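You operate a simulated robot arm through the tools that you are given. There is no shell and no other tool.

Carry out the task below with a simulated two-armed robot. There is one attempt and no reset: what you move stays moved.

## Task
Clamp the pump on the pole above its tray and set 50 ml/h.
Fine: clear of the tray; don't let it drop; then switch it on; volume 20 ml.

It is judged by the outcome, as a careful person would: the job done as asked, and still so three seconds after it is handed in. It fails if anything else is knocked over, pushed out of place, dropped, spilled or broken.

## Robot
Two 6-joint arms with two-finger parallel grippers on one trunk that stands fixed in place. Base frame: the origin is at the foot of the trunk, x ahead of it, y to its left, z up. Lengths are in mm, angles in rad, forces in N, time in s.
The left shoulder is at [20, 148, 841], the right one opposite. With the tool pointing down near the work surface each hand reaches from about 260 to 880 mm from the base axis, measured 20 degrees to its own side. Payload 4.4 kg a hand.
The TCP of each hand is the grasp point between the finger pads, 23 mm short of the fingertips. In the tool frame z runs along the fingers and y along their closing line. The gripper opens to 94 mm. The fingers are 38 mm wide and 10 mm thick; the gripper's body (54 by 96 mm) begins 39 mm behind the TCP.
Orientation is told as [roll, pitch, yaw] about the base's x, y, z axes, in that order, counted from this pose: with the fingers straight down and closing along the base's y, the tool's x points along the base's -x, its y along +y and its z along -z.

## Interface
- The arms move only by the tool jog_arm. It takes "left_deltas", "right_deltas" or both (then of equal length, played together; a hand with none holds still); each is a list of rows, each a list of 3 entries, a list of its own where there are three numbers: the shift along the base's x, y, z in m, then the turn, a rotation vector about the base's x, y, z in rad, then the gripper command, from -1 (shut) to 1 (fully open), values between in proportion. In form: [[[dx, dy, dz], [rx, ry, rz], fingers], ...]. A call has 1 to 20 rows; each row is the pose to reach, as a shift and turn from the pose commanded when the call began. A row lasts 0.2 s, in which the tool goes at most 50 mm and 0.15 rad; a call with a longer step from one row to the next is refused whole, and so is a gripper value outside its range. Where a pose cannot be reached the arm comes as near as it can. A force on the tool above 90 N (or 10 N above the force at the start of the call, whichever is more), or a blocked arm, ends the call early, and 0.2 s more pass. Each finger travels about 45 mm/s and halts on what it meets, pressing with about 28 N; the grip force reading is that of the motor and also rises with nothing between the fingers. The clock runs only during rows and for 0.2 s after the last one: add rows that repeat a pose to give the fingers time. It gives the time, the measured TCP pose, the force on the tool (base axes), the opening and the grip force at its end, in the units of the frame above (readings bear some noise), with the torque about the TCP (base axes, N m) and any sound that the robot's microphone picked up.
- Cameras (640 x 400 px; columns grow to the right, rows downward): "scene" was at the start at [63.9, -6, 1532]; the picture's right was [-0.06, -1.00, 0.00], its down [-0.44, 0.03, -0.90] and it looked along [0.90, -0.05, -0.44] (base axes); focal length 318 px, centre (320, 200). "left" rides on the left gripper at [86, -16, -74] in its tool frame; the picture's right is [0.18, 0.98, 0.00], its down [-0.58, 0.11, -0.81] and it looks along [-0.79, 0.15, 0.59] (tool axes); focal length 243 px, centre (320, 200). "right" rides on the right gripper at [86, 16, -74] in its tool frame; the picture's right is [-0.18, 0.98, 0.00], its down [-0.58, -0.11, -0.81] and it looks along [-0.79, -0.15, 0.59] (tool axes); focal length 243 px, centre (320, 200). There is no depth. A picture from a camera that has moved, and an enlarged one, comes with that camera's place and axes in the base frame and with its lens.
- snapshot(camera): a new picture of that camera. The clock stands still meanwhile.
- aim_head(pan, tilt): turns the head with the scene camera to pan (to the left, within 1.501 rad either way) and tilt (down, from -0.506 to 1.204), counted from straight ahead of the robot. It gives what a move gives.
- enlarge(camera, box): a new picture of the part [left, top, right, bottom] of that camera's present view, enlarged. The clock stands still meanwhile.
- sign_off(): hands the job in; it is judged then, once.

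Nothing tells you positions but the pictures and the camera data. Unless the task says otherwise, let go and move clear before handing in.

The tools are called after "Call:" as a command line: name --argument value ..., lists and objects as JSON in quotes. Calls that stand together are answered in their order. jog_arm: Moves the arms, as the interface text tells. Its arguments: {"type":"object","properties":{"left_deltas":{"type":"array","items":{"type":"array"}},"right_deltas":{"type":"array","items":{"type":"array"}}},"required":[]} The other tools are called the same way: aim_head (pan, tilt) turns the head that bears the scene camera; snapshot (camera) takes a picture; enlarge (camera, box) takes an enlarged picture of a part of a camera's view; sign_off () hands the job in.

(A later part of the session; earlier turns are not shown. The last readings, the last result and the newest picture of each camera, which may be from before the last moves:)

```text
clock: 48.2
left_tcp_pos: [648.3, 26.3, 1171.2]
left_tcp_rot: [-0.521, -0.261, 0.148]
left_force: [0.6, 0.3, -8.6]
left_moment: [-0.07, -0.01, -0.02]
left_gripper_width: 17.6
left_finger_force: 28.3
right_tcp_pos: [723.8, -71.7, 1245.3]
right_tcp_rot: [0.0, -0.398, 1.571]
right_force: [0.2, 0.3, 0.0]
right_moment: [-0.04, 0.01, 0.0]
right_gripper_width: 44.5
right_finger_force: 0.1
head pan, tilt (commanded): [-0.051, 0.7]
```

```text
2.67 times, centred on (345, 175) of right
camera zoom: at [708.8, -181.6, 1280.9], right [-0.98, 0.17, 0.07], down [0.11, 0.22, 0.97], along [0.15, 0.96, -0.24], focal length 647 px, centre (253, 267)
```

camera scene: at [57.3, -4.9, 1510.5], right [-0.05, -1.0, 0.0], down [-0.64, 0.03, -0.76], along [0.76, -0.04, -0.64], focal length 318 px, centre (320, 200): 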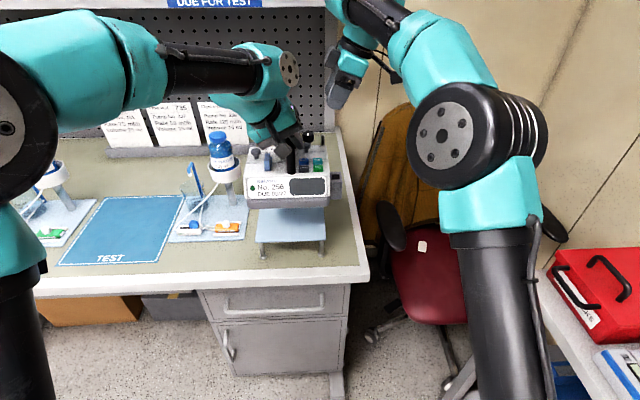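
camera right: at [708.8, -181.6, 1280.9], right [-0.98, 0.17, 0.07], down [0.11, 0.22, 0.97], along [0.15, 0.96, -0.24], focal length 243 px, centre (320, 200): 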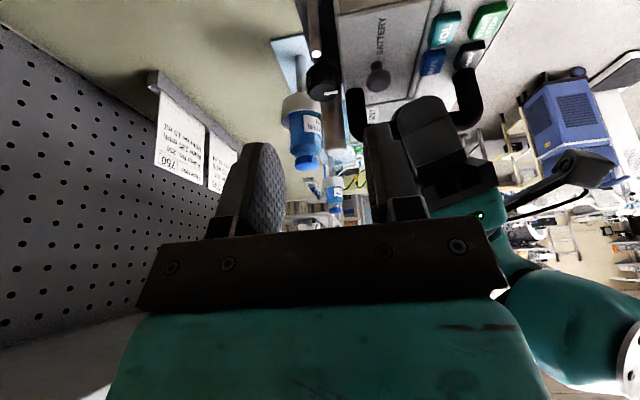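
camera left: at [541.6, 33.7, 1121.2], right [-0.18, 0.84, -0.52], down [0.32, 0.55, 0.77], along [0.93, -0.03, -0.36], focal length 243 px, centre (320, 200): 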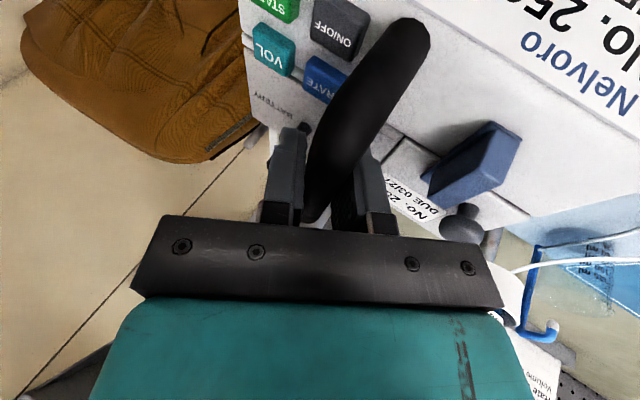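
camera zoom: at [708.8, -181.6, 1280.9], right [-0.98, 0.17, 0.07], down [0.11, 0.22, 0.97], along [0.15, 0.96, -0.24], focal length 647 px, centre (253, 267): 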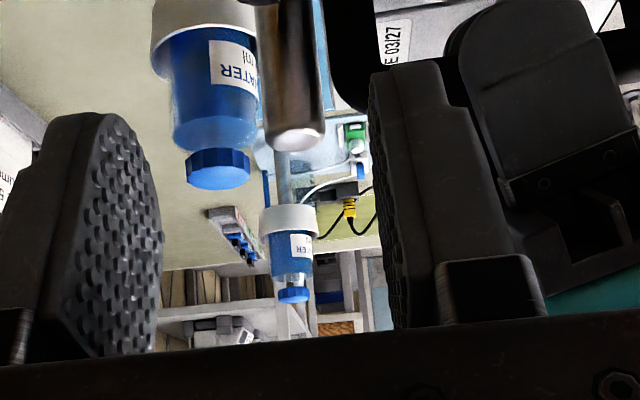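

Call:
enlarge --camera "right" --box '[280, 0, 420, 140]'

Call:
enlarge --camera "scene" --box '[270, 80, 360, 200]'

```text
2.86 times, centred on (350, 70) of right
camera zoom: at [708.8, -181.6, 1280.9], right [-0.98, 0.17, 0.07], down [0.11, 0.22, 0.97], along [0.15, 0.96, -0.24], focal length 693 px, centre (234, 571)
```

zoom: 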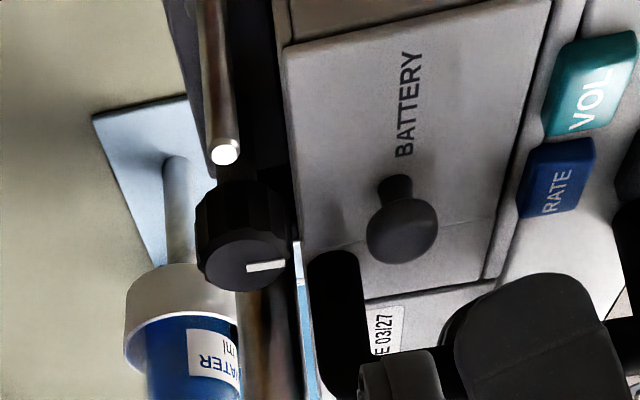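

```text
3.33 times, centred on (315, 140) of scene
camera zoom: at [57.3, -4.9, 1510.5], right [-0.05, -1.0, 0.0], down [-0.64, 0.03, -0.76], along [0.76, -0.04, -0.64], focal length 1061 px, centre (337, 400)
```

zoom: 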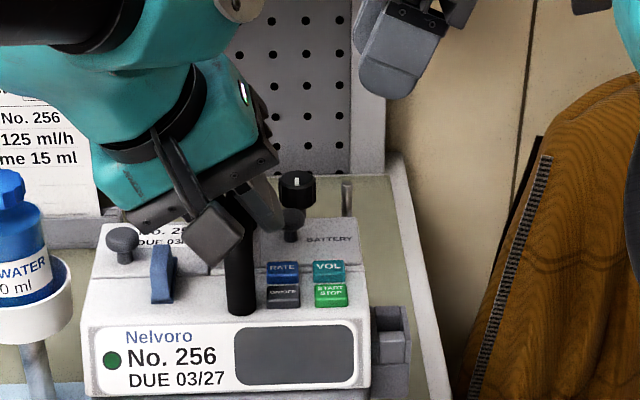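

The knob top reads (725.7,-11.2,1149), 26 mm across, between battery-lid knob, pin and pole. I'll pre-turn the right hand by +0.5 rad about the vertical and hover just off the knob, then check before going in.

Call:
jog_arm --right_deltas '[[[0.0034, 0.01, -0.01], [0, 0, 0.125], -0.2], [[0.0067, 0.02, -0.02], [0, 0, 0.25], -0.2], [[0.01, 0.03, -0.03], [0, 0, 0.375], -0.2], [[0.0134, 0.0396, -0.0402], [0, 0, 0.5], -0.2], [[0.0134, 0.0396, -0.0402], [0, 0, 0.5], -0.2]]'

Call:
snapshot --camera "right"

Call:
enlarge --camera "right" --box '[240, 60, 420, 220]'

Call:
enlarge --camera "scene" --box '[250, 60, 380, 200]'

```text
clock: 49.4
left_tcp_pos: [647.3, 27.5, 1172.4]
left_tcp_rot: [-0.521, -0.262, 0.149]
left_force: [-0.1, -0.2, -9.6]
left_moment: [0.01, 0.05, 0.0]
left_gripper_width: 17.8
left_finger_force: 28.2
right_tcp_pos: [737.5, -32.7, 1206.1]
right_tcp_rot: [0.0, -0.4, 2.072]
right_force: [0.1, 0.1, -0.3]
right_moment: [0.03, -0.01, -0.01]
right_gripper_width: 37.8
right_finger_force: 0.1
head pan, tilt (commanded): [-0.051, 0.7]
```

```text
taken
camera right: at [776.0, -137.3, 1242.0], right [-0.94, -0.32, 0.07], down [-0.01, 0.25, 0.97], along [-0.33, 0.91, -0.24], focal length 243 px, centre (320, 200)
```

right: 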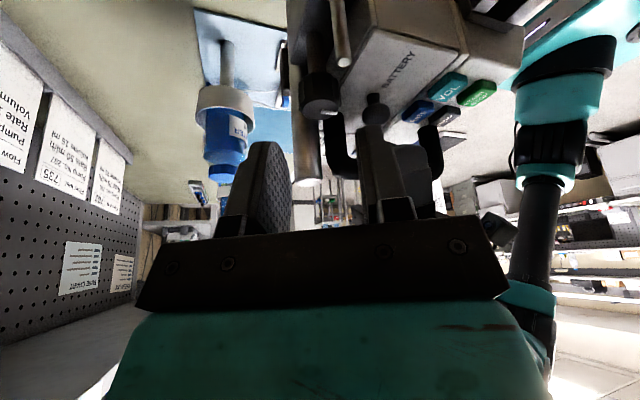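

```text
2.50 times, centred on (330, 140) of right
camera zoom: at [776.0, -137.3, 1242.0], right [-0.94, -0.32, 0.07], down [-0.01, 0.25, 0.97], along [-0.33, 0.91, -0.24], focal length 606 px, centre (295, 350)
```

zoom: 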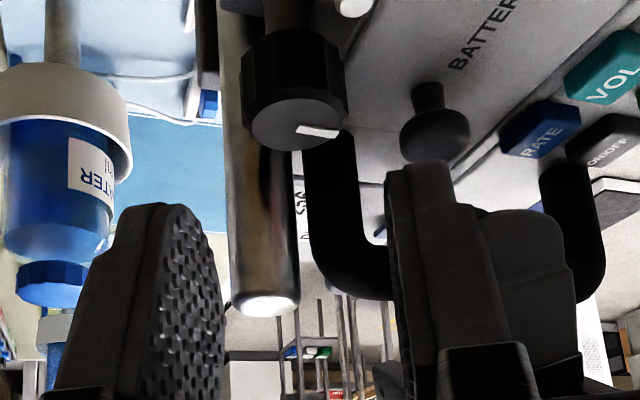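

```text
2.86 times, centred on (315, 130) of scene
camera zoom: at [57.2, -4.9, 1510.5], right [-0.05, -1.0, 0.0], down [-0.64, 0.03, -0.76], along [0.76, -0.04, -0.64], focal length 910 px, centre (334, 400)
```

zoom: 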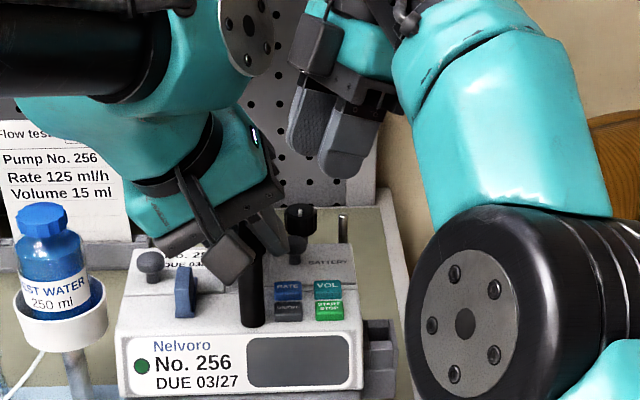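

The knob lines up between the fingers, at (725,-11.7,1149). I'll slide in along the finger direction until the tips straddle the top ~10 mm of the knob.

Call:
jog_arm --right_deltas '[[[-0.0023, 0.0043, -0.0115], [0, 0, 0], -0.2], [[-0.0047, 0.0085, -0.0229], [0, 0, 0], -0.2], [[-0.007, 0.0128, -0.0344], [0, 0, 0], -0.2], [[-0.0093, 0.017, -0.0458], [0, 0, 0], -0.2], [[-0.0093, 0.017, -0.0458], [0, 0, 0], -0.2]]'

Call:
snapshot --camera "right"

Call:
enlarge --camera "right" --box '[240, 90, 420, 240]'

Call:
enlarge --camera "scene" --box '[270, 80, 360, 200]'

```text
clock: 50.6
left_tcp_pos: [647.8, 27.8, 1172.0]
left_tcp_rot: [-0.521, -0.261, 0.151]
left_force: [-0.1, 0.7, -9.4]
left_moment: [0.01, 0.03, -0.02]
left_gripper_width: 17.9
left_finger_force: 28.2
right_tcp_pos: [729.3, -18.1, 1158.2]
right_tcp_rot: [-0.002, -0.4, 2.072]
right_force: [1.0, -0.6, 0.3]
right_moment: [0.03, 0.01, -0.01]
right_gripper_width: 37.8
right_finger_force: 0.1
head pan, tilt (commanded): [-0.051, 0.7]
```

```text
taken
camera right: at [766.5, -122.1, 1195.5], right [-0.94, -0.32, 0.07], down [-0.01, 0.25, 0.97], along [-0.33, 0.91, -0.24], focal length 243 px, centre (320, 200)
```

right: 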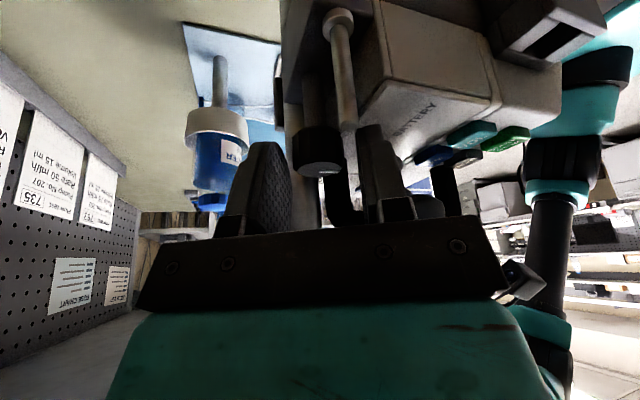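

```text
2.67 times, centred on (330, 165) of right
camera zoom: at [766.5, -122.1, 1195.5], right [-0.94, -0.32, 0.07], down [-0.01, 0.25, 0.97], along [-0.33, 0.91, -0.24], focal length 647 px, centre (293, 293)
```

zoom: 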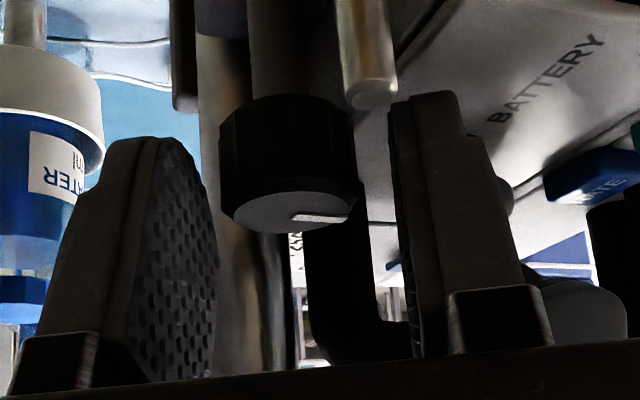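

```text
3.33 times, centred on (315, 140) of scene
camera zoom: at [57.3, -4.9, 1510.5], right [-0.05, -1.0, 0.0], down [-0.64, 0.03, -0.76], along [0.76, -0.04, -0.64], focal length 1061 px, centre (337, 400)
```

zoom: 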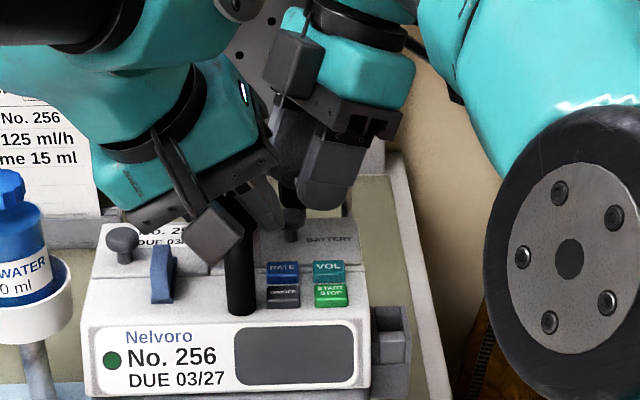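

The fingertips straddle the knob with clearance all round. Closing on it now.

Call:
jog_arm --right_deltas '[[[0, 0, 0], [0, 0, 0], -0.6], [[0, 0, 0], [0, 0, 0], -1], [[0, 0, 0], [0, 0, 0], -1]]'

Call:
enlarge --camera "right" --box '[240, 90, 420, 240]'

```text
clock: 51.4
left_tcp_pos: [647.2, 27.6, 1171.4]
left_tcp_rot: [-0.52, -0.261, 0.147]
left_force: [-13.3, -4.7, -7.2]
left_moment: [0.01, 0.38, -0.86]
left_gripper_width: 17.6
left_finger_force: 28.0
right_tcp_pos: [729.8, -18.6, 1159.2]
right_tcp_rot: [0.0, -0.4, 2.072]
right_force: [14.2, 3.7, -0.2]
right_moment: [-0.2, -0.43, -0.08]
right_gripper_width: 25.0
right_finger_force: 28.1
head pan, tilt (commanded): [-0.051, 0.7]
```

```text
2.67 times, centred on (330, 165) of right
camera zoom: at [766.8, -122.2, 1195.5], right [-0.94, -0.32, 0.07], down [-0.01, 0.25, 0.97], along [-0.33, 0.91, -0.24], focal length 647 px, centre (293, 293)
```

zoom: 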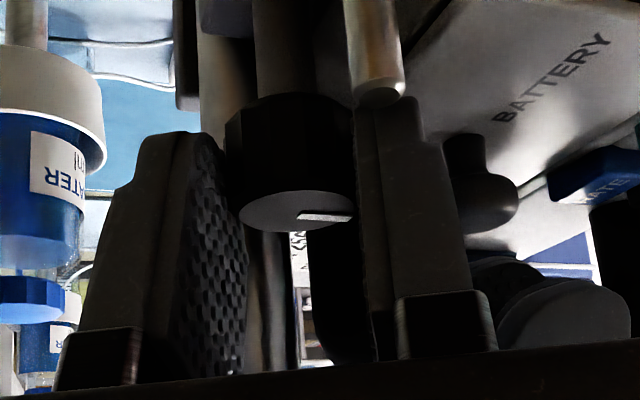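

The knob is gripped (25 mm). I'll relieve the ~14 N sideways push with a 1 mm shift, then turn clockwise (seen from above) a first 0.3 rad and read the torque.

Call:
jog_arm --right_deltas '[[[0.001, 0.0003, 0], [0, 0, 0], -1], [[0.00036, 0.0, 0], [0, 0, -0.1], -1], [[-0.0003, -0.00025, 0], [0, 0, -0.2], -1], [[-0.00098, -0.00043, 0], [0, 0, -0.3], -1], [[-0.00098, -0.00043, 0], [0, 0, -0.3], -1]]'

Call:
enlarge --camera "right" --box '[240, 90, 420, 240]'

Call:
enlarge --camera "scene" --box '[250, 80, 360, 220]'

```text
clock: 52.6
left_tcp_pos: [648.3, 27.5, 1173.1]
left_tcp_rot: [-0.52, -0.262, 0.149]
left_force: [1.8, -0.9, -11.4]
left_moment: [-0.03, 0.11, -0.13]
left_gripper_width: 17.8
left_finger_force: 28.3
right_tcp_pos: [728.6, -18.9, 1158.9]
right_tcp_rot: [0.0, -0.4, 1.769]
right_force: [-0.8, 2.0, 1.7]
right_moment: [0.07, 0.02, 0.0]
right_gripper_width: 25.1
right_finger_force: 27.4
head pan, tilt (commanded): [-0.051, 0.7]
```

```text
2.67 times, centred on (330, 165) of right
camera zoom: at [733.2, -128.9, 1195.5], right [-1.0, -0.03, 0.07], down [0.06, 0.24, 0.97], along [-0.05, 0.97, -0.24], focal length 647 px, centre (293, 293)
```

zoom: 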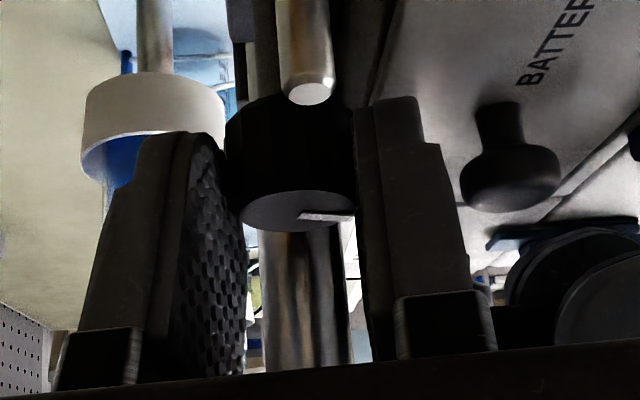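

```text
2.86 times, centred on (305, 150) of scene
camera zoom: at [57.3, -4.9, 1510.5], right [-0.05, -1.0, 0.0], down [-0.64, 0.03, -0.76], along [0.76, -0.04, -0.64], focal length 910 px, centre (363, 343)
```

zoom: 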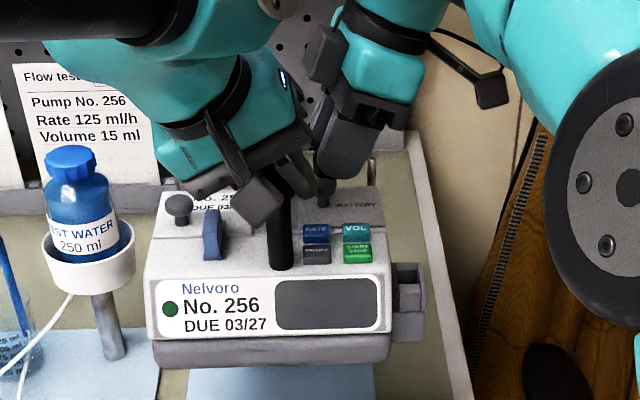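

The knob turns freely with the hand, with no resistance yet. I'll continue clockwise to the end of this stroke.

Call:
jog_arm --right_deltas '[[[-0.0007, -0.0001, 0], [0, 0, -0.1], -1], [[-0.0014, -0.00014, 0], [0, 0, -0.2], -1], [[-0.0021, -0.0001, 0], [0, 0, -0.3], -1], [[-0.0028, 0, 0], [0, 0, -0.4], -1], [[-0.0035, 0.00017, 0], [0, 0, -0.5], -1], [[-0.0035, 0.00017, 0], [0, 0, -0.5], -1]]'

Call:
enlarge --camera "right" --box '[240, 60, 420, 240]'

Call:
enlarge --camera "scene" --box '[250, 80, 360, 220]'

```text
clock: 54.0
left_tcp_pos: [647.2, 27.7, 1171.8]
left_tcp_rot: [-0.52, -0.264, 0.15]
left_force: [26.2, -4.1, -17.1]
left_moment: [0.05, -0.11, 0.76]
left_gripper_width: 17.7
left_finger_force: 28.1
right_tcp_pos: [724.1, -18.2, 1160.0]
right_tcp_rot: [0.003, -0.399, 1.271]
right_force: [-27.6, 4.1, 7.5]
right_moment: [0.26, 0.43, 0.23]
right_gripper_width: 25.2
right_finger_force: 28.3
head pan, tilt (commanded): [-0.051, 0.7]
```

```text
2.22 times, centred on (330, 150) of right
camera zoom: at [676.4, -117.8, 1195.5], right [-0.89, 0.45, 0.07], down [0.17, 0.18, 0.97], along [0.43, 0.87, -0.24], focal length 539 px, centre (298, 311)
```

zoom: 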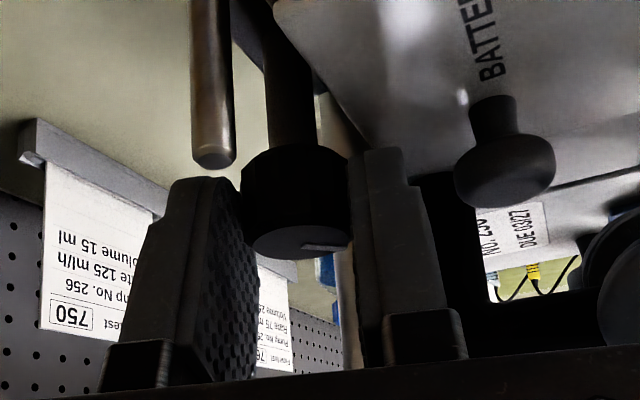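

```text
2.86 times, centred on (305, 150) of scene
camera zoom: at [57.3, -4.9, 1510.5], right [-0.05, -1.0, 0.0], down [-0.64, 0.03, -0.76], along [0.76, -0.04, -0.64], focal length 910 px, centre (363, 343)
```

zoom: 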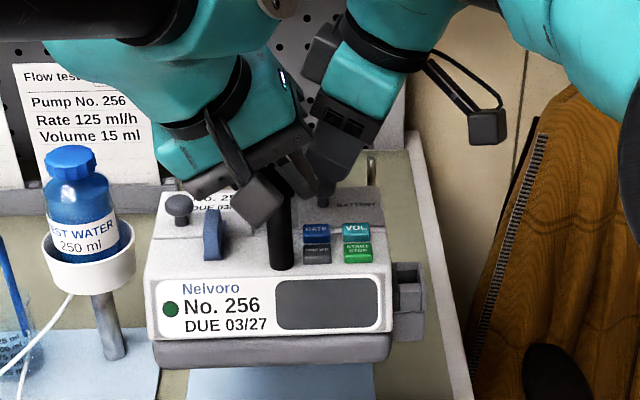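

The knob has now turned about 0.8 rad clockwise; some sideways push has built up from an imperfect pivot. I'll open the fingers, which relieves it, and look at the knob's mark and the jaw.

Call:
jog_arm --right_deltas '[[[-0.0015, 0, 0], [0, 0, 0], -1], [[-0.0015, 0, 0], [0, 0, 0], -0.2], [[-0.0015, 0, 0], [0, 0, 0], -0.2], [[-0.0015, 0, 0], [0, 0, 0], -0.2]]'

Call:
enlarge --camera "right" --box '[240, 60, 420, 240]'

```text
clock: 55.0
left_tcp_pos: [648.4, 26.5, 1172.1]
left_tcp_rot: [-0.52, -0.263, 0.149]
left_force: [0.3, -0.4, -9.7]
left_moment: [-0.04, 0.03, -0.02]
left_gripper_width: 18.0
left_finger_force: 28.4
right_tcp_pos: [722.7, -17.9, 1158.4]
right_tcp_rot: [0.002, -0.399, 1.271]
right_force: [0.3, -0.3, -0.6]
right_moment: [0.02, -0.02, 0.01]
right_gripper_width: 37.6
right_finger_force: 0.1
head pan, tilt (commanded): [-0.051, 0.7]
```

```text
2.22 times, centred on (330, 150) of right
camera zoom: at [675.3, -118.7, 1194.8], right [-0.89, 0.45, 0.07], down [0.17, 0.18, 0.97], along [0.43, 0.87, -0.24], focal length 539 px, centre (298, 311)
```

zoom: 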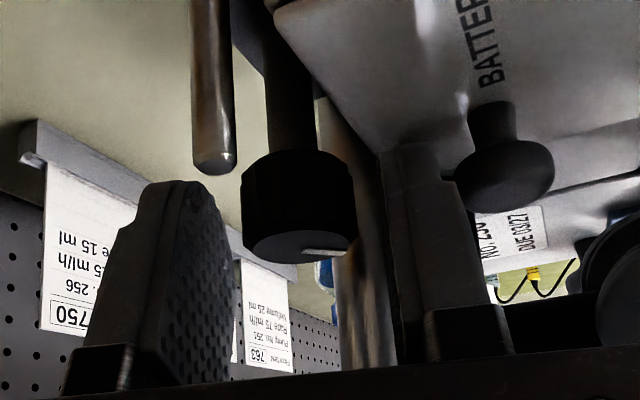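

The mark followed the hand. The true knob axis works out at about (726,-11.4), 9.5 mm ahead of the TCP, so I'll rotate about that. Swinging the open hand back for the second stroke.

Call:
jog_arm --right_deltas '[[[0.0021, -0.0005, 0], [0, 0, 0.15], -0.2], [[0.0035, -0.0006, 0], [0, 0, 0.3], -0.2], [[0.0049, -0.0005, 0], [0, 0, 0.45], -0.2], [[0.0063, -0.0002, 0], [0, 0, 0.6], -0.2], [[0.0076, 0.00035, 0], [0, 0, 0.75], -0.2], [[0.0085, 0.0008, 0], [0, 0, 0.85], -0.2], [[0.0085, 0.0008, 0], [0, 0, 0.85], -0.2]]'

Call:
enlarge --camera "right" --box '[240, 60, 420, 240]'

Call:
enlarge --camera "scene" --box '[270, 100, 340, 180]'

```text
clock: 56.6
left_tcp_pos: [647.5, 26.9, 1172.4]
left_tcp_rot: [-0.519, -0.261, 0.148]
left_force: [0.9, -0.6, -9.5]
left_moment: [-0.04, 0.03, -0.01]
left_gripper_width: 17.9
left_finger_force: 27.8
right_tcp_pos: [731.3, -18.2, 1159.1]
right_tcp_rot: [0.0, -0.399, 2.121]
right_force: [0.4, 0.2, -0.5]
right_moment: [0.0, 0.01, -0.01]
right_gripper_width: 37.6
right_finger_force: 0.1
head pan, tilt (commanded): [-0.051, 0.7]
```

```text
2.22 times, centred on (330, 150) of right
camera zoom: at [774.1, -119.2, 1195.0], right [-0.93, -0.37, 0.07], down [-0.02, 0.25, 0.97], along [-0.38, 0.9, -0.24], focal length 539 px, centre (298, 311)
```

zoom: 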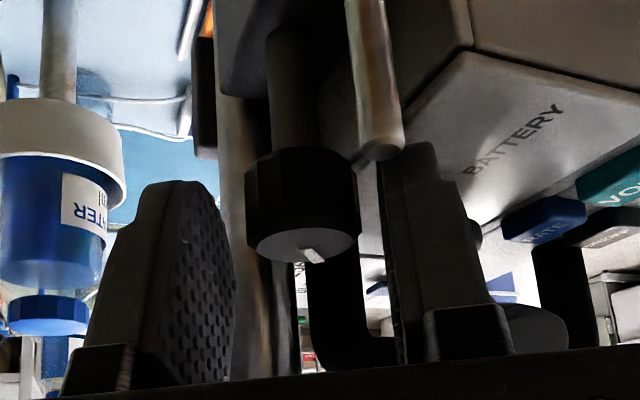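

```text
5.00 times, centred on (305, 140) of scene
camera zoom: at [57.3, -4.9, 1510.5], right [-0.05, -1.0, 0.0], down [-0.64, 0.03, -0.76], along [0.76, -0.04, -0.64], focal length 1592 px, centre (395, 500)
```

zoom: 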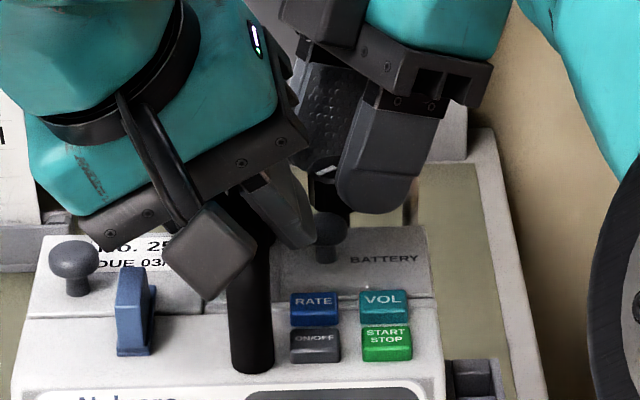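

The mark has moved about 45° clockwise. Second stroke: close and turn another 0.9 rad clockwise about the corrected axis.

Call:
jog_arm --right_deltas '[[[0, 0, 0], [0, 0, 0], -0.6], [[0, 0, 0], [0, 0, 0], -1], [[0, 0, 0], [0, 0, 0], -1], [[-0.00084, -0.00045, 0], [0, 0, -0.1], -1], [[-0.00217, -0.00097, 0], [0, 0, -0.25], -1], [[-0.00355, -0.00129, 0], [0, 0, -0.4], -1], [[-0.00497, -0.0014, 0], [0, 0, -0.55], -1], [[-0.00639, -0.00129, 0], [0, 0, -0.7], -1], [[-0.00777, -0.00097, 0], [0, 0, -0.85], -1], [[-0.00777, -0.00097, 0], [0, 0, -0.85], -1]]'

Call:
enlarge --camera "right" --box '[240, 60, 420, 240]'

Call:
enlarge --camera "scene" --box '[240, 90, 360, 230]'

```text
clock: 58.8
left_tcp_pos: [647.7, 28.1, 1172.1]
left_tcp_rot: [-0.519, -0.262, 0.148]
left_force: [10.6, 8.6, -10.0]
left_moment: [0.08, -0.01, 1.08]
left_gripper_width: 17.8
left_finger_force: 28.2
right_tcp_pos: [723.9, -17.8, 1158.9]
right_tcp_rot: [-0.001, -0.4, 1.267]
right_force: [-10.3, -8.1, 1.0]
right_moment: [0.04, 0.0, 0.08]
right_gripper_width: 25.1
right_finger_force: 28.2
head pan, tilt (commanded): [-0.051, 0.7]
```

```text
2.22 times, centred on (330, 150) of right
camera zoom: at [675.8, -117.9, 1195.2], right [-0.89, 0.45, 0.07], down [0.17, 0.18, 0.97], along [0.43, 0.87, -0.24], focal length 539 px, centre (298, 311)
```

zoom: 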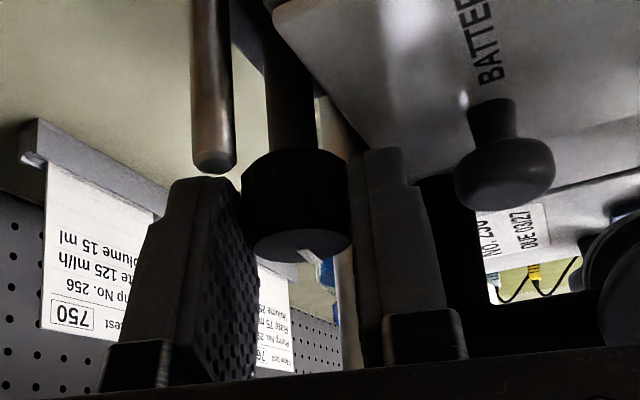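

```text
2.86 times, centred on (300, 160) of scene
camera zoom: at [57.3, -4.9, 1510.5], right [-0.05, -1.0, 0.0], down [-0.64, 0.03, -0.76], along [0.76, -0.04, -0.64], focal length 910 px, centre (377, 314)
```

zoom: 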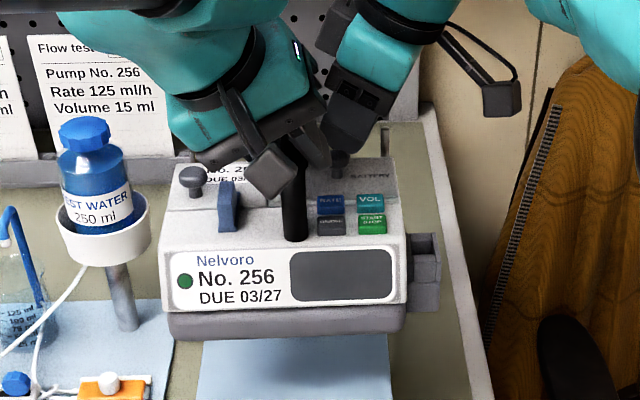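

No resistance yet after about 95° in total. I'll run another full cycle (open, swing back, grip, turn clockwise).

Call:
jog_arm --right_deltas '[[[0, 0, 0], [0, 0, 0], -0.2], [[0, 0, 0], [0, 0, 0], -0.2], [[0.00138, -0.00032, 0], [0, 0, 0.15], -0.2], [[0.0028, -0.00043, 0], [0, 0, 0.3], -0.2], [[0.00422, -0.00032, 0], [0, 0, 0.45], -0.2], [[0.0056, 0, 0], [0, 0, 0.6], -0.2], [[0.00693, 0.00052, 0], [0, 0, 0.75], -0.2], [[0.00777, 0.00097, 0], [0, 0, 0.85], -0.2], [[0.00777, 0.00097, 0], [0, 0, 0.85], -0.6], [[0.00777, 0.00097, 0], [0, 0, 0.85], -1], [[0.00777, 0.00097, 0], [0, 0, 0.85], -1], [[0.00693, 0.00052, 0], [0, 0, 0.75], -1], [[0.0056, 0, 0], [0, 0, 0.6], -1], [[0.00422, -0.00032, 0], [0, 0, 0.45], -1], [[0.0028, -0.00043, 0], [0, 0, 0.3], -1], [[0.00138, -0.00032, 0], [0, 0, 0.15], -1], [[0, 0, 0], [0, 0, 0], -1], [[0, 0, 0], [0, 0, 0], -1]]'

Call:
enlarge --camera "right" --box '[240, 60, 420, 240]'

Call:
enlarge --camera "scene" --box '[240, 90, 360, 230]'

```text
clock: 62.6
left_tcp_pos: [649.1, 27.2, 1170.9]
left_tcp_rot: [-0.52, -0.261, 0.148]
left_force: [16.9, 9.6, -11.6]
left_moment: [0.15, -0.01, 1.36]
left_gripper_width: 17.9
left_finger_force: 28.8
right_tcp_pos: [724.9, -18.2, 1157.6]
right_tcp_rot: [0.001, -0.399, 1.27]
right_force: [-15.6, -10.0, 1.9]
right_moment: [0.07, -0.03, 0.11]
right_gripper_width: 25.0
right_finger_force: 27.8
head pan, tilt (commanded): [-0.051, 0.7]
```

```text
2.22 times, centred on (330, 150) of right
camera zoom: at [676.8, -117.4, 1194.5], right [-0.89, 0.45, 0.07], down [0.17, 0.18, 0.97], along [0.43, 0.87, -0.24], focal length 539 px, centre (298, 311)
```

zoom: 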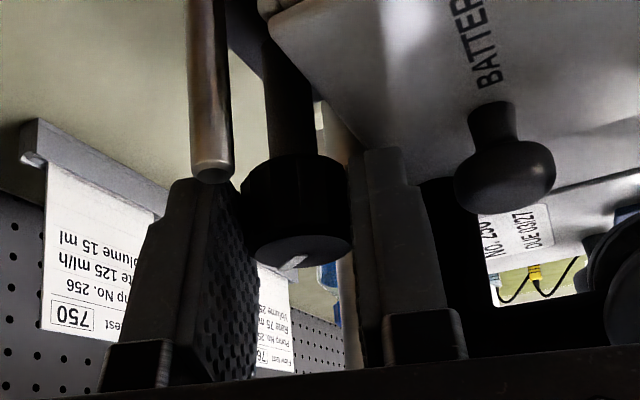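

```text
2.86 times, centred on (300, 160) of scene
camera zoom: at [57.3, -4.9, 1510.5], right [-0.05, -1.0, 0.0], down [-0.64, 0.03, -0.76], along [0.76, -0.04, -0.64], focal length 910 px, centre (377, 314)
```

zoom: 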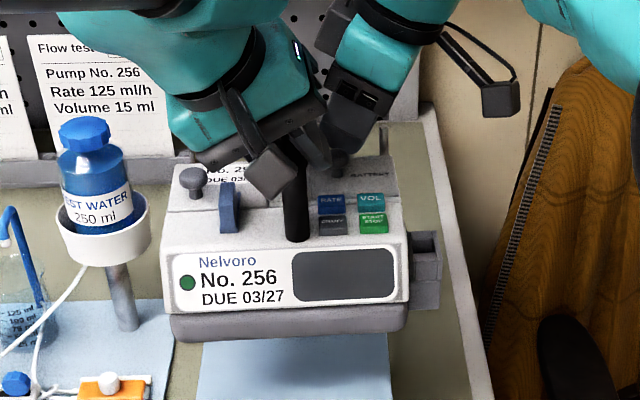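

About 143° turned so far, still nearly free (0.1 N m). I'll refine the pivot by ~1.5 mm from the force readings and do another cycle.

Call:
jog_arm --right_deltas '[[[0, 0, 0], [0, 0, 0], -0.2], [[-0.0015, 0.0009, 0], [0, 0, 0], -0.2], [[-0.00012, 0.00058, 0], [0, 0, 0.15], -0.2], [[0.0013, 0.00047, 0], [0, 0, 0.3], -0.2], [[0.00272, 0.00058, 0], [0, 0, 0.45], -0.2], [[0.00411, 0.00089, 0], [0, 0, 0.6], -0.2], [[0.00543, 0.00142, 0], [0, 0, 0.75], -0.2], [[0.00627, 0.00187, 0], [0, 0, 0.85], -0.2], [[0.00627, 0.00187, 0], [0, 0, 0.85], -0.6], [[0.00627, 0.00187, 0], [0, 0, 0.85], -1], [[0.00627, 0.00187, 0], [0, 0, 0.85], -1], [[0.00543, 0.00142, 0], [0, 0, 0.75], -1], [[0.00411, 0.00089, 0], [0, 0, 0.6], -1], [[0.00272, 0.00058, 0], [0, 0, 0.45], -1], [[0.0013, 0.00047, 0], [0, 0, 0.3], -1], [[-0.00012, 0.00058, 0], [0, 0, 0.15], -1], [[-0.0015, 0.0009, 0], [0, 0, 0], -1], [[-0.0015, 0.0009, 0], [0, 0, 0], -1]]'

Call:
enlarge --camera "right" --box '[240, 60, 420, 240]'

Call:
enlarge --camera "scene" --box '[240, 90, 360, 230]'

```text
clock: 66.4
left_tcp_pos: [646.5, 26.9, 1172.0]
left_tcp_rot: [-0.519, -0.26, 0.146]
left_force: [-31.5, 0.3, -5.6]
left_moment: [0.0, -0.06, -0.91]
left_gripper_width: 17.8
left_finger_force: 28.0
right_tcp_pos: [724.4, -19.1, 1159.5]
right_tcp_rot: [-0.005, -0.402, 1.268]
right_force: [45.8, 2.5, 0.2]
right_moment: [0.15, -1.06, -0.24]
right_gripper_width: 25.2
right_finger_force: 27.8
head pan, tilt (commanded): [-0.051, 0.7]
```

```text
2.22 times, centred on (330, 150) of right
camera zoom: at [675.7, -117.5, 1195.0], right [-0.89, 0.46, 0.07], down [0.17, 0.18, 0.97], along [0.43, 0.87, -0.23], focal length 539 px, centre (298, 311)
```

zoom: 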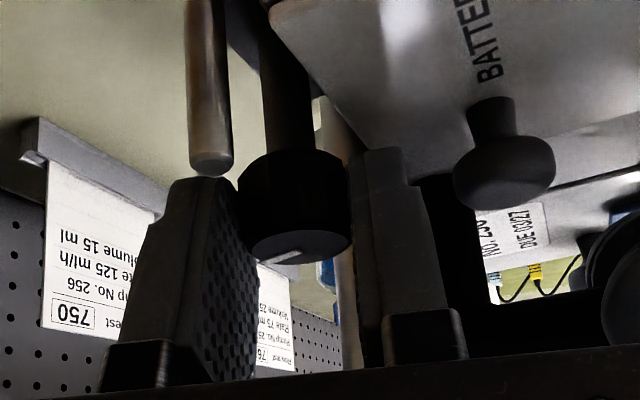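

```text
2.86 times, centred on (300, 160) of scene
camera zoom: at [57.6, -4.9, 1510.5], right [-0.05, -1.0, 0.0], down [-0.64, 0.03, -0.76], along [0.76, -0.04, -0.64], focal length 910 px, centre (377, 314)
```

zoom: 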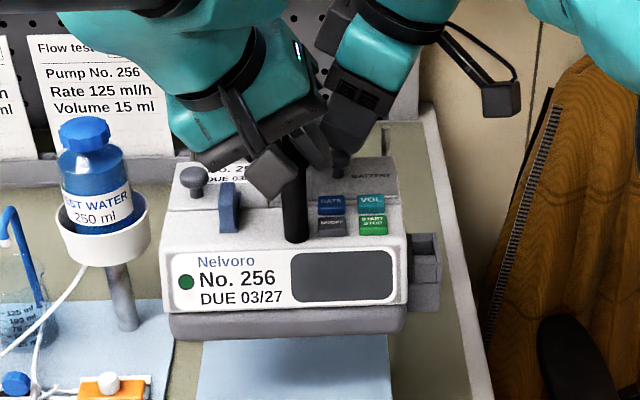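

Now the readings changed: the mark lagged behind the hand and the pole seems to be taking side load, so the clamp is starting to bite. I'll open the fingers and check the mark.

Call:
jog_arm --right_deltas '[[[0.001, -0.0005, 0], [0, 0, 0], -1], [[0.001, -0.0005, 0], [0, 0, 0], -0.2], [[0.001, -0.0005, 0], [0, 0, 0], -0.2], [[0.001, -0.0005, 0], [0, 0, 0], -0.2]]'

Call:
enlarge --camera "right" --box '[240, 60, 420, 240]'

Call:
enlarge --camera "scene" --box '[240, 90, 360, 230]'

```text
clock: 67.4
left_tcp_pos: [647.7, 26.1, 1170.9]
left_tcp_rot: [-0.52, -0.263, 0.148]
left_force: [-6.8, -2.2, -13.7]
left_moment: [-0.06, 0.47, -0.35]
left_gripper_width: 17.7
left_finger_force: 28.3
right_tcp_pos: [723.9, -17.5, 1158.3]
right_tcp_rot: [0.0, -0.4, 1.271]
right_force: [-0.1, -0.1, 0.5]
right_moment: [0.02, 0.0, -0.03]
right_gripper_width: 37.8
right_finger_force: 0.1
head pan, tilt (commanded): [-0.051, 0.7]
```

```text
2.22 times, centred on (330, 150) of right
camera zoom: at [675.8, -117.6, 1194.6], right [-0.89, 0.45, 0.07], down [0.17, 0.18, 0.97], along [0.43, 0.87, -0.24], focal length 539 px, centre (298, 311)
```

zoom: 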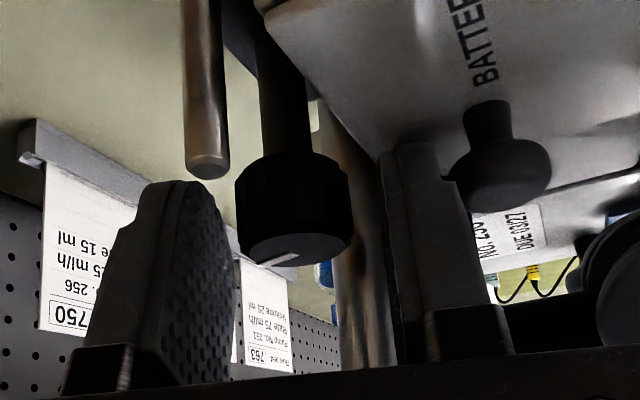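

```text
2.86 times, centred on (300, 160) of scene
camera zoom: at [57.2, -5.0, 1510.5], right [-0.05, -1.0, 0.0], down [-0.64, 0.03, -0.76], along [0.76, -0.04, -0.64], focal length 910 px, centre (377, 314)
```

zoom: 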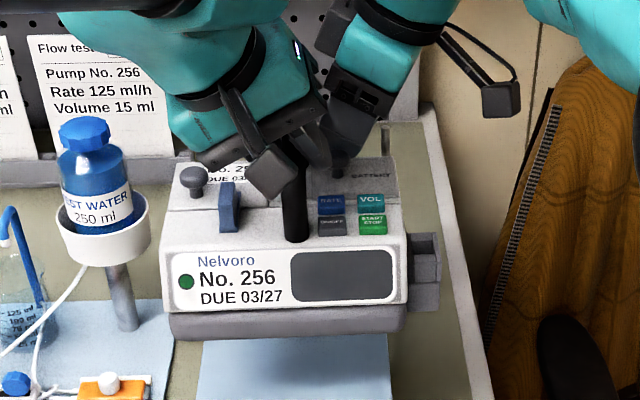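

The clamp has begun to grip the pole (residual load stays on the left hand with the right open). I'll re-centre on the knob as the camera shows it, and take another tightening stroke.

Call:
jog_arm --right_deltas '[[[0.0018, -0.0005, 0], [0, 0, 0], -0.2], [[0.0032, -0.0008, 0], [0, 0, 0.15], -0.2], [[0.0046, -0.0009, 0], [0, 0, 0.3], -0.2], [[0.006, -0.0008, 0], [0, 0, 0.45], -0.2], [[0.0074, -0.0005, 0], [0, 0, 0.6], -0.2], [[0.0087, 0.0001, 0], [0, 0, 0.75], -0.2], [[0.0096, 0.0005, 0], [0, 0, 0.85], -0.2], [[0.0096, 0.0005, 0], [0, 0, 0.85], -0.2]]'

Call:
enlarge --camera "right" --box '[240, 60, 420, 240]'

```text
clock: 69.2
left_tcp_pos: [646.9, 27.4, 1171.2]
left_tcp_rot: [-0.519, -0.263, 0.15]
left_force: [3.1, 0.2, -14.0]
left_moment: [-0.01, -0.21, -0.02]
left_gripper_width: 17.8
left_finger_force: 27.7
right_tcp_pos: [733.6, -16.7, 1158.1]
right_tcp_rot: [0.0, -0.4, 2.122]
right_force: [0.2, -0.3, -0.3]
right_moment: [-0.01, -0.02, 0.03]
right_gripper_width: 37.4
right_finger_force: 0.1
head pan, tilt (commanded): [-0.051, 0.7]
```

```text
2.22 times, centred on (330, 150) of right
camera zoom: at [776.2, -119.2, 1194.9], right [-0.93, -0.37, 0.07], down [-0.02, 0.25, 0.97], along [-0.38, 0.9, -0.24], focal length 539 px, centre (298, 311)
```

zoom: 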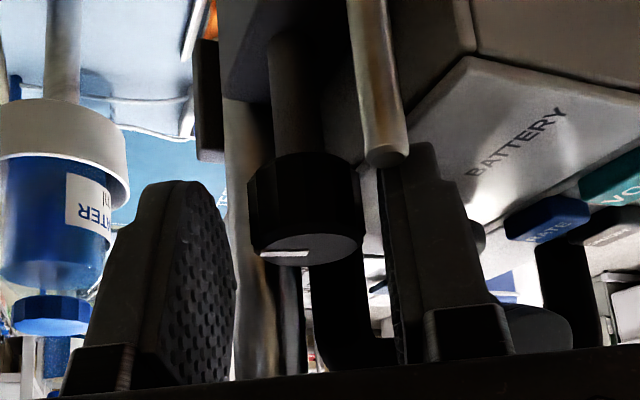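

Call:
jog_arm --right_deltas '[[[-0.0009, -0.0005, 0], [0, 0, 0], -0.2], [[-0.0009, -0.0005, 0], [0, 0, 0], -0.6], [[-0.0009, -0.0005, 0], [0, 0, 0], -1], [[-0.0009, -0.0005, 0], [0, 0, 0], -1], [[-0.0019, -0.00106, 0], [0, 0, -0.1], -1], [[-0.0035, -0.0017, 0], [0, 0, -0.25], -1], [[-0.0052, -0.00207, 0], [0, 0, -0.4], -1], [[-0.0069, -0.0022, 0], [0, 0, -0.55], -1], [[-0.0069, -0.0022, 0], [0, 0, -0.55], -1]]'

Call:
enlarge --camera "right" --box '[240, 60, 420, 240]'

```text
clock: 71.2
left_tcp_pos: [647.3, 27.4, 1171.8]
left_tcp_rot: [-0.52, -0.261, 0.149]
left_force: [-0.9, 1.8, -5.2]
left_moment: [0.03, -0.49, -0.27]
left_gripper_width: 18.1
left_finger_force: 27.6
right_tcp_pos: [727.6, -17.0, 1159.1]
right_tcp_rot: [-0.003, -0.402, 1.572]
right_force: [13.4, 8.1, 0.1]
right_moment: [0.78, -0.59, 0.03]
right_gripper_width: 25.3
right_finger_force: 27.9
head pan, tilt (commanded): [-0.051, 0.7]
```

```text
2.22 times, centred on (330, 150) of right
camera zoom: at [710.1, -127.1, 1194.9], right [-0.98, 0.17, 0.07], down [0.11, 0.22, 0.97], along [0.15, 0.96, -0.23], focal length 539 px, centre (298, 311)
```

zoom: 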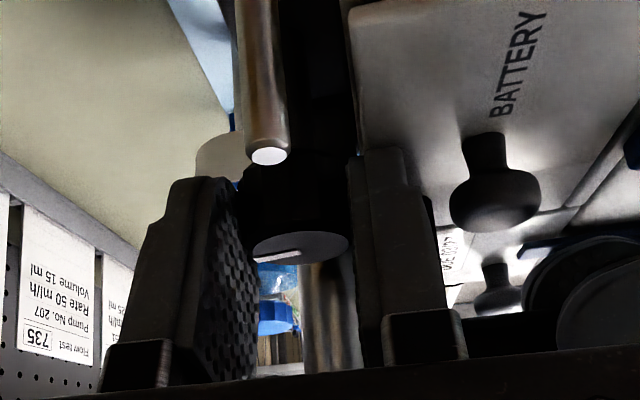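

The mark barely moved this stroke while the hand turned 0.55 rad, so the knob is now tight and the fingers slipped on it. I'll open the right hand and test whether the pole carries the pump by easing the left hand down slightly.

Call:
jog_arm --right_deltas '[[[0, 0, 0], [0, 0, 0], -0.2], [[0, 0, 0], [0, 0, 0], -0.2], [[0, 0, 0], [0, 0, 0], -0.2]]'

Call:
enlarge --camera "right" --box '[240, 60, 420, 240]'

Call:
jog_arm --left_deltas '[[[0, 0, -0.0007], [0, 0, 0], -1], [[0, 0, -0.0015], [0, 0, 0], -1], [[0, 0, -0.0015], [0, 0, 0], -1]]'

```text
clock: 72.0
left_tcp_pos: [646.2, 26.6, 1172.3]
left_tcp_rot: [-0.52, -0.263, 0.148]
left_force: [1.1, 3.9, -4.9]
left_moment: [0.12, -0.1, -0.08]
left_gripper_width: 18.0
left_finger_force: 28.2
right_tcp_pos: [727.7, -18.2, 1159.5]
right_tcp_rot: [0.001, -0.4, 1.571]
right_force: [-0.8, 0.5, -0.9]
right_moment: [0.04, -0.01, 0.02]
right_gripper_width: 37.5
right_finger_force: 0.1
head pan, tilt (commanded): [-0.051, 0.7]
```

```text
2.22 times, centred on (330, 150) of right
camera zoom: at [709.8, -128.2, 1195.2], right [-0.98, 0.17, 0.07], down [0.11, 0.22, 0.97], along [0.15, 0.96, -0.24], focal length 539 px, centre (298, 311)
```

zoom: 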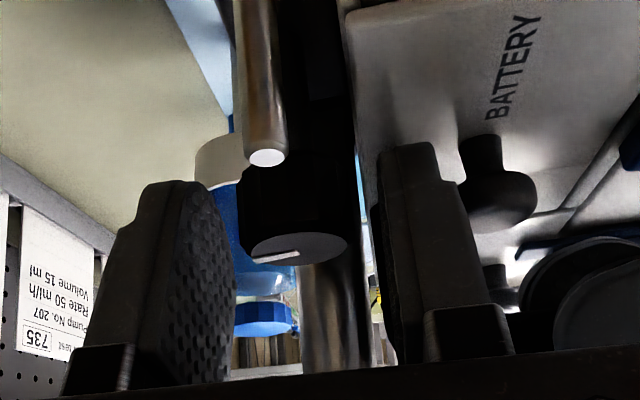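

```text
clock: 72.8
left_tcp_pos: [647.8, 26.8, 1172.6]
left_tcp_rot: [-0.523, -0.263, 0.147]
left_force: [-9.5, -0.1, 11.4]
left_moment: [0.02, 0.72, -0.15]
left_gripper_width: 17.8
left_finger_force: 27.7
right_tcp_pos: [725.5, -18.6, 1159.0]
right_tcp_rot: [-0.002, -0.399, 1.571]
right_force: [-0.2, -0.3, 0.6]
right_moment: [0.0, 0.01, -0.04]
right_gripper_width: 37.7
right_finger_force: 0.0
head pan, tilt (commanded): [-0.051, 0.7]
```

Easing the left hand down 1.5 mm only loaded it upward, so the pole is carrying the pump. I'll return the left hand to neutral and take one more well-centred tightening stroke to be sure the knob is fully tight.

Call:
jog_arm --left_deltas '[[[0, 0, 0.0005], [0, 0, 0], -1], [[0, 0, 0.0005], [0, 0, 0], -1], [[0, 0, 0.0005], [0, 0, 0], -1], [[0, 0, 0.0005], [0, 0, 0], -1], [[0, 0, 0.0005], [0, 0, 0], -1], [[0, 0, 0.0005], [0, 0, 0], -1], [[0, 0, 0.0005], [0, 0, 0], -1], [[0, 0, 0.0005], [0, 0, 0], -1], [[0, 0, 0.0005], [0, 0, 0], -1], [[0, 0, 0.0005], [0, 0, 0], -1]]' --right_deltas '[[[0.0024, 0.0001, 0], [0, 0, 0.15], -0.2], [[0.00386, 0.00045, 0], [0, 0, 0.3], -0.2], [[0.00525, 0.001, 0], [0, 0, 0.45], -0.2], [[0.00613, 0.00147, 0], [0, 0, 0.55], -0.2], [[0.00613, 0.00147, 0], [0, 0, 0.55], -0.6], [[0.00613, 0.00147, 0], [0, 0, 0.55], -1], [[0.00613, 0.00147, 0], [0, 0, 0.55], -1], [[0.00525, 0.001, 0], [0, 0, 0.45], -1], [[0.00457, 0.0007, 0], [0, 0, 0.375], -1], [[0.00386, 0.00045, 0], [0, 0, 0.3], -1]]'

Call:
enlarge --camera "right" --box '[240, 60, 420, 240]'

```text
clock: 75.0
left_tcp_pos: [647.5, 28.0, 1170.9]
left_tcp_rot: [-0.52, -0.263, 0.148]
left_force: [0.5, -5.0, 14.6]
left_moment: [-0.1, -0.63, -0.35]
left_gripper_width: 17.9
left_finger_force: 28.6
right_tcp_pos: [729.4, -20.2, 1159.4]
right_tcp_rot: [0.0, -0.4, 1.869]
right_force: [5.4, 3.4, 0.2]
right_moment: [-0.05, -0.22, 0.34]
right_gripper_width: 25.3
right_finger_force: 27.8
head pan, tilt (commanded): [-0.051, 0.7]
```

```text
2.22 times, centred on (330, 150) of right
camera zoom: at [745.8, -128.4, 1195.5], right [-0.99, -0.13, 0.07], down [0.04, 0.24, 0.97], along [-0.14, 0.96, -0.24], focal length 539 px, centre (298, 311)
```

zoom: 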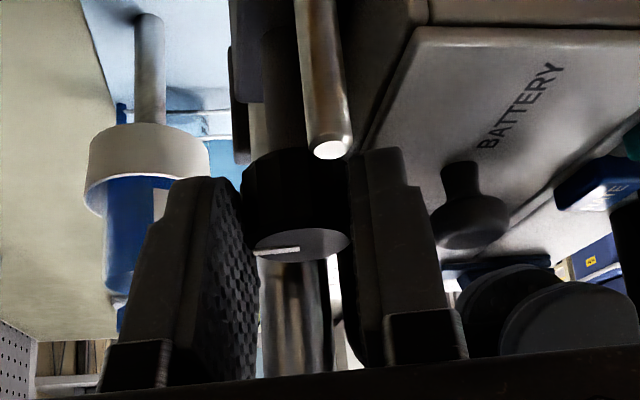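

Now there's a real resisting torque (0.34 N m). I'll continue the stroke slowly and watch whether the knob creeps tighter.

Call:
jog_arm --right_deltas '[[[-0.0007, -0.0002, 0], [0, 0, -0.075], -1], [[-0.00146, -0.00035, 0], [0, 0, -0.15], -1], [[-0.0022, -0.0004, 0], [0, 0, -0.225], -1], [[-0.00296, -0.00045, 0], [0, 0, -0.3], -1]]'

Call:
enlarge --camera "right" --box '[240, 60, 420, 240]'

Call:
jog_arm --right_deltas '[[[-0.0007, 0, 0], [0, 0, -0.075], -1], [[-0.0015, 0.0001, 0], [0, 0, -0.15], -1], [[-0.0023, 0.00025, 0], [0, 0, -0.225], -1], [[-0.00296, 0.00045, 0], [0, 0, -0.3], -1]]'

Call:
enlarge --camera "right" --box '[240, 60, 420, 240]'

```text
clock: 76.0
left_tcp_pos: [647.8, 27.3, 1170.6]
left_tcp_rot: [-0.52, -0.263, 0.148]
left_force: [8.0, -0.2, 8.1]
left_moment: [-0.01, 0.13, -0.17]
left_gripper_width: 18.0
left_finger_force: 27.8
right_tcp_pos: [726.9, -19.3, 1159.4]
right_tcp_rot: [-0.001, -0.4, 1.572]
right_force: [-12.0, -3.8, 3.2]
right_moment: [0.13, 0.07, 0.35]
right_gripper_width: 25.3
right_finger_force: 28.0
head pan, tilt (commanded): [-0.051, 0.7]
```

```text
2.22 times, centred on (330, 150) of right
camera zoom: at [710.4, -129.1, 1195.6], right [-0.98, 0.17, 0.07], down [0.11, 0.22, 0.97], along [0.15, 0.96, -0.24], focal length 539 px, centre (298, 311)
```

zoom: 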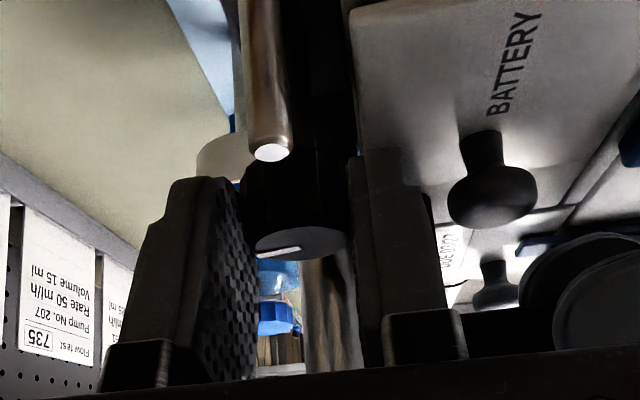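

```text
clock: 77.0
left_tcp_pos: [647.6, 27.3, 1171.6]
left_tcp_rot: [-0.52, -0.262, 0.148]
left_force: [9.1, 0.5, -0.2]
left_moment: [0.0, -0.5, 0.12]
left_gripper_width: 18.1
left_finger_force: 28.3
right_tcp_pos: [724.4, -18.0, 1159.0]
right_tcp_rot: [0.001, -0.403, 1.269]
right_force: [-0.5, 1.1, 2.3]
right_moment: [0.28, -0.28, 0.26]
right_gripper_width: 25.3
right_finger_force: 28.6
head pan, tilt (commanded): [-0.051, 0.7]
```

```text
2.22 times, centred on (330, 150) of right
camera zoom: at [676.3, -118.3, 1194.6], right [-0.89, 0.45, 0.07], down [0.17, 0.18, 0.97], along [0.43, 0.87, -0.24], focal length 539 px, centre (298, 311)
```

zoom: 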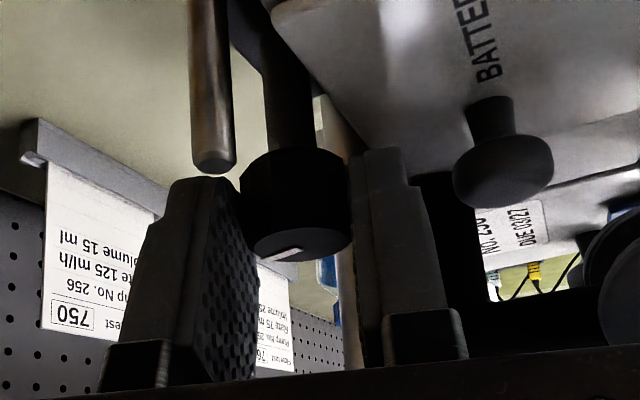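

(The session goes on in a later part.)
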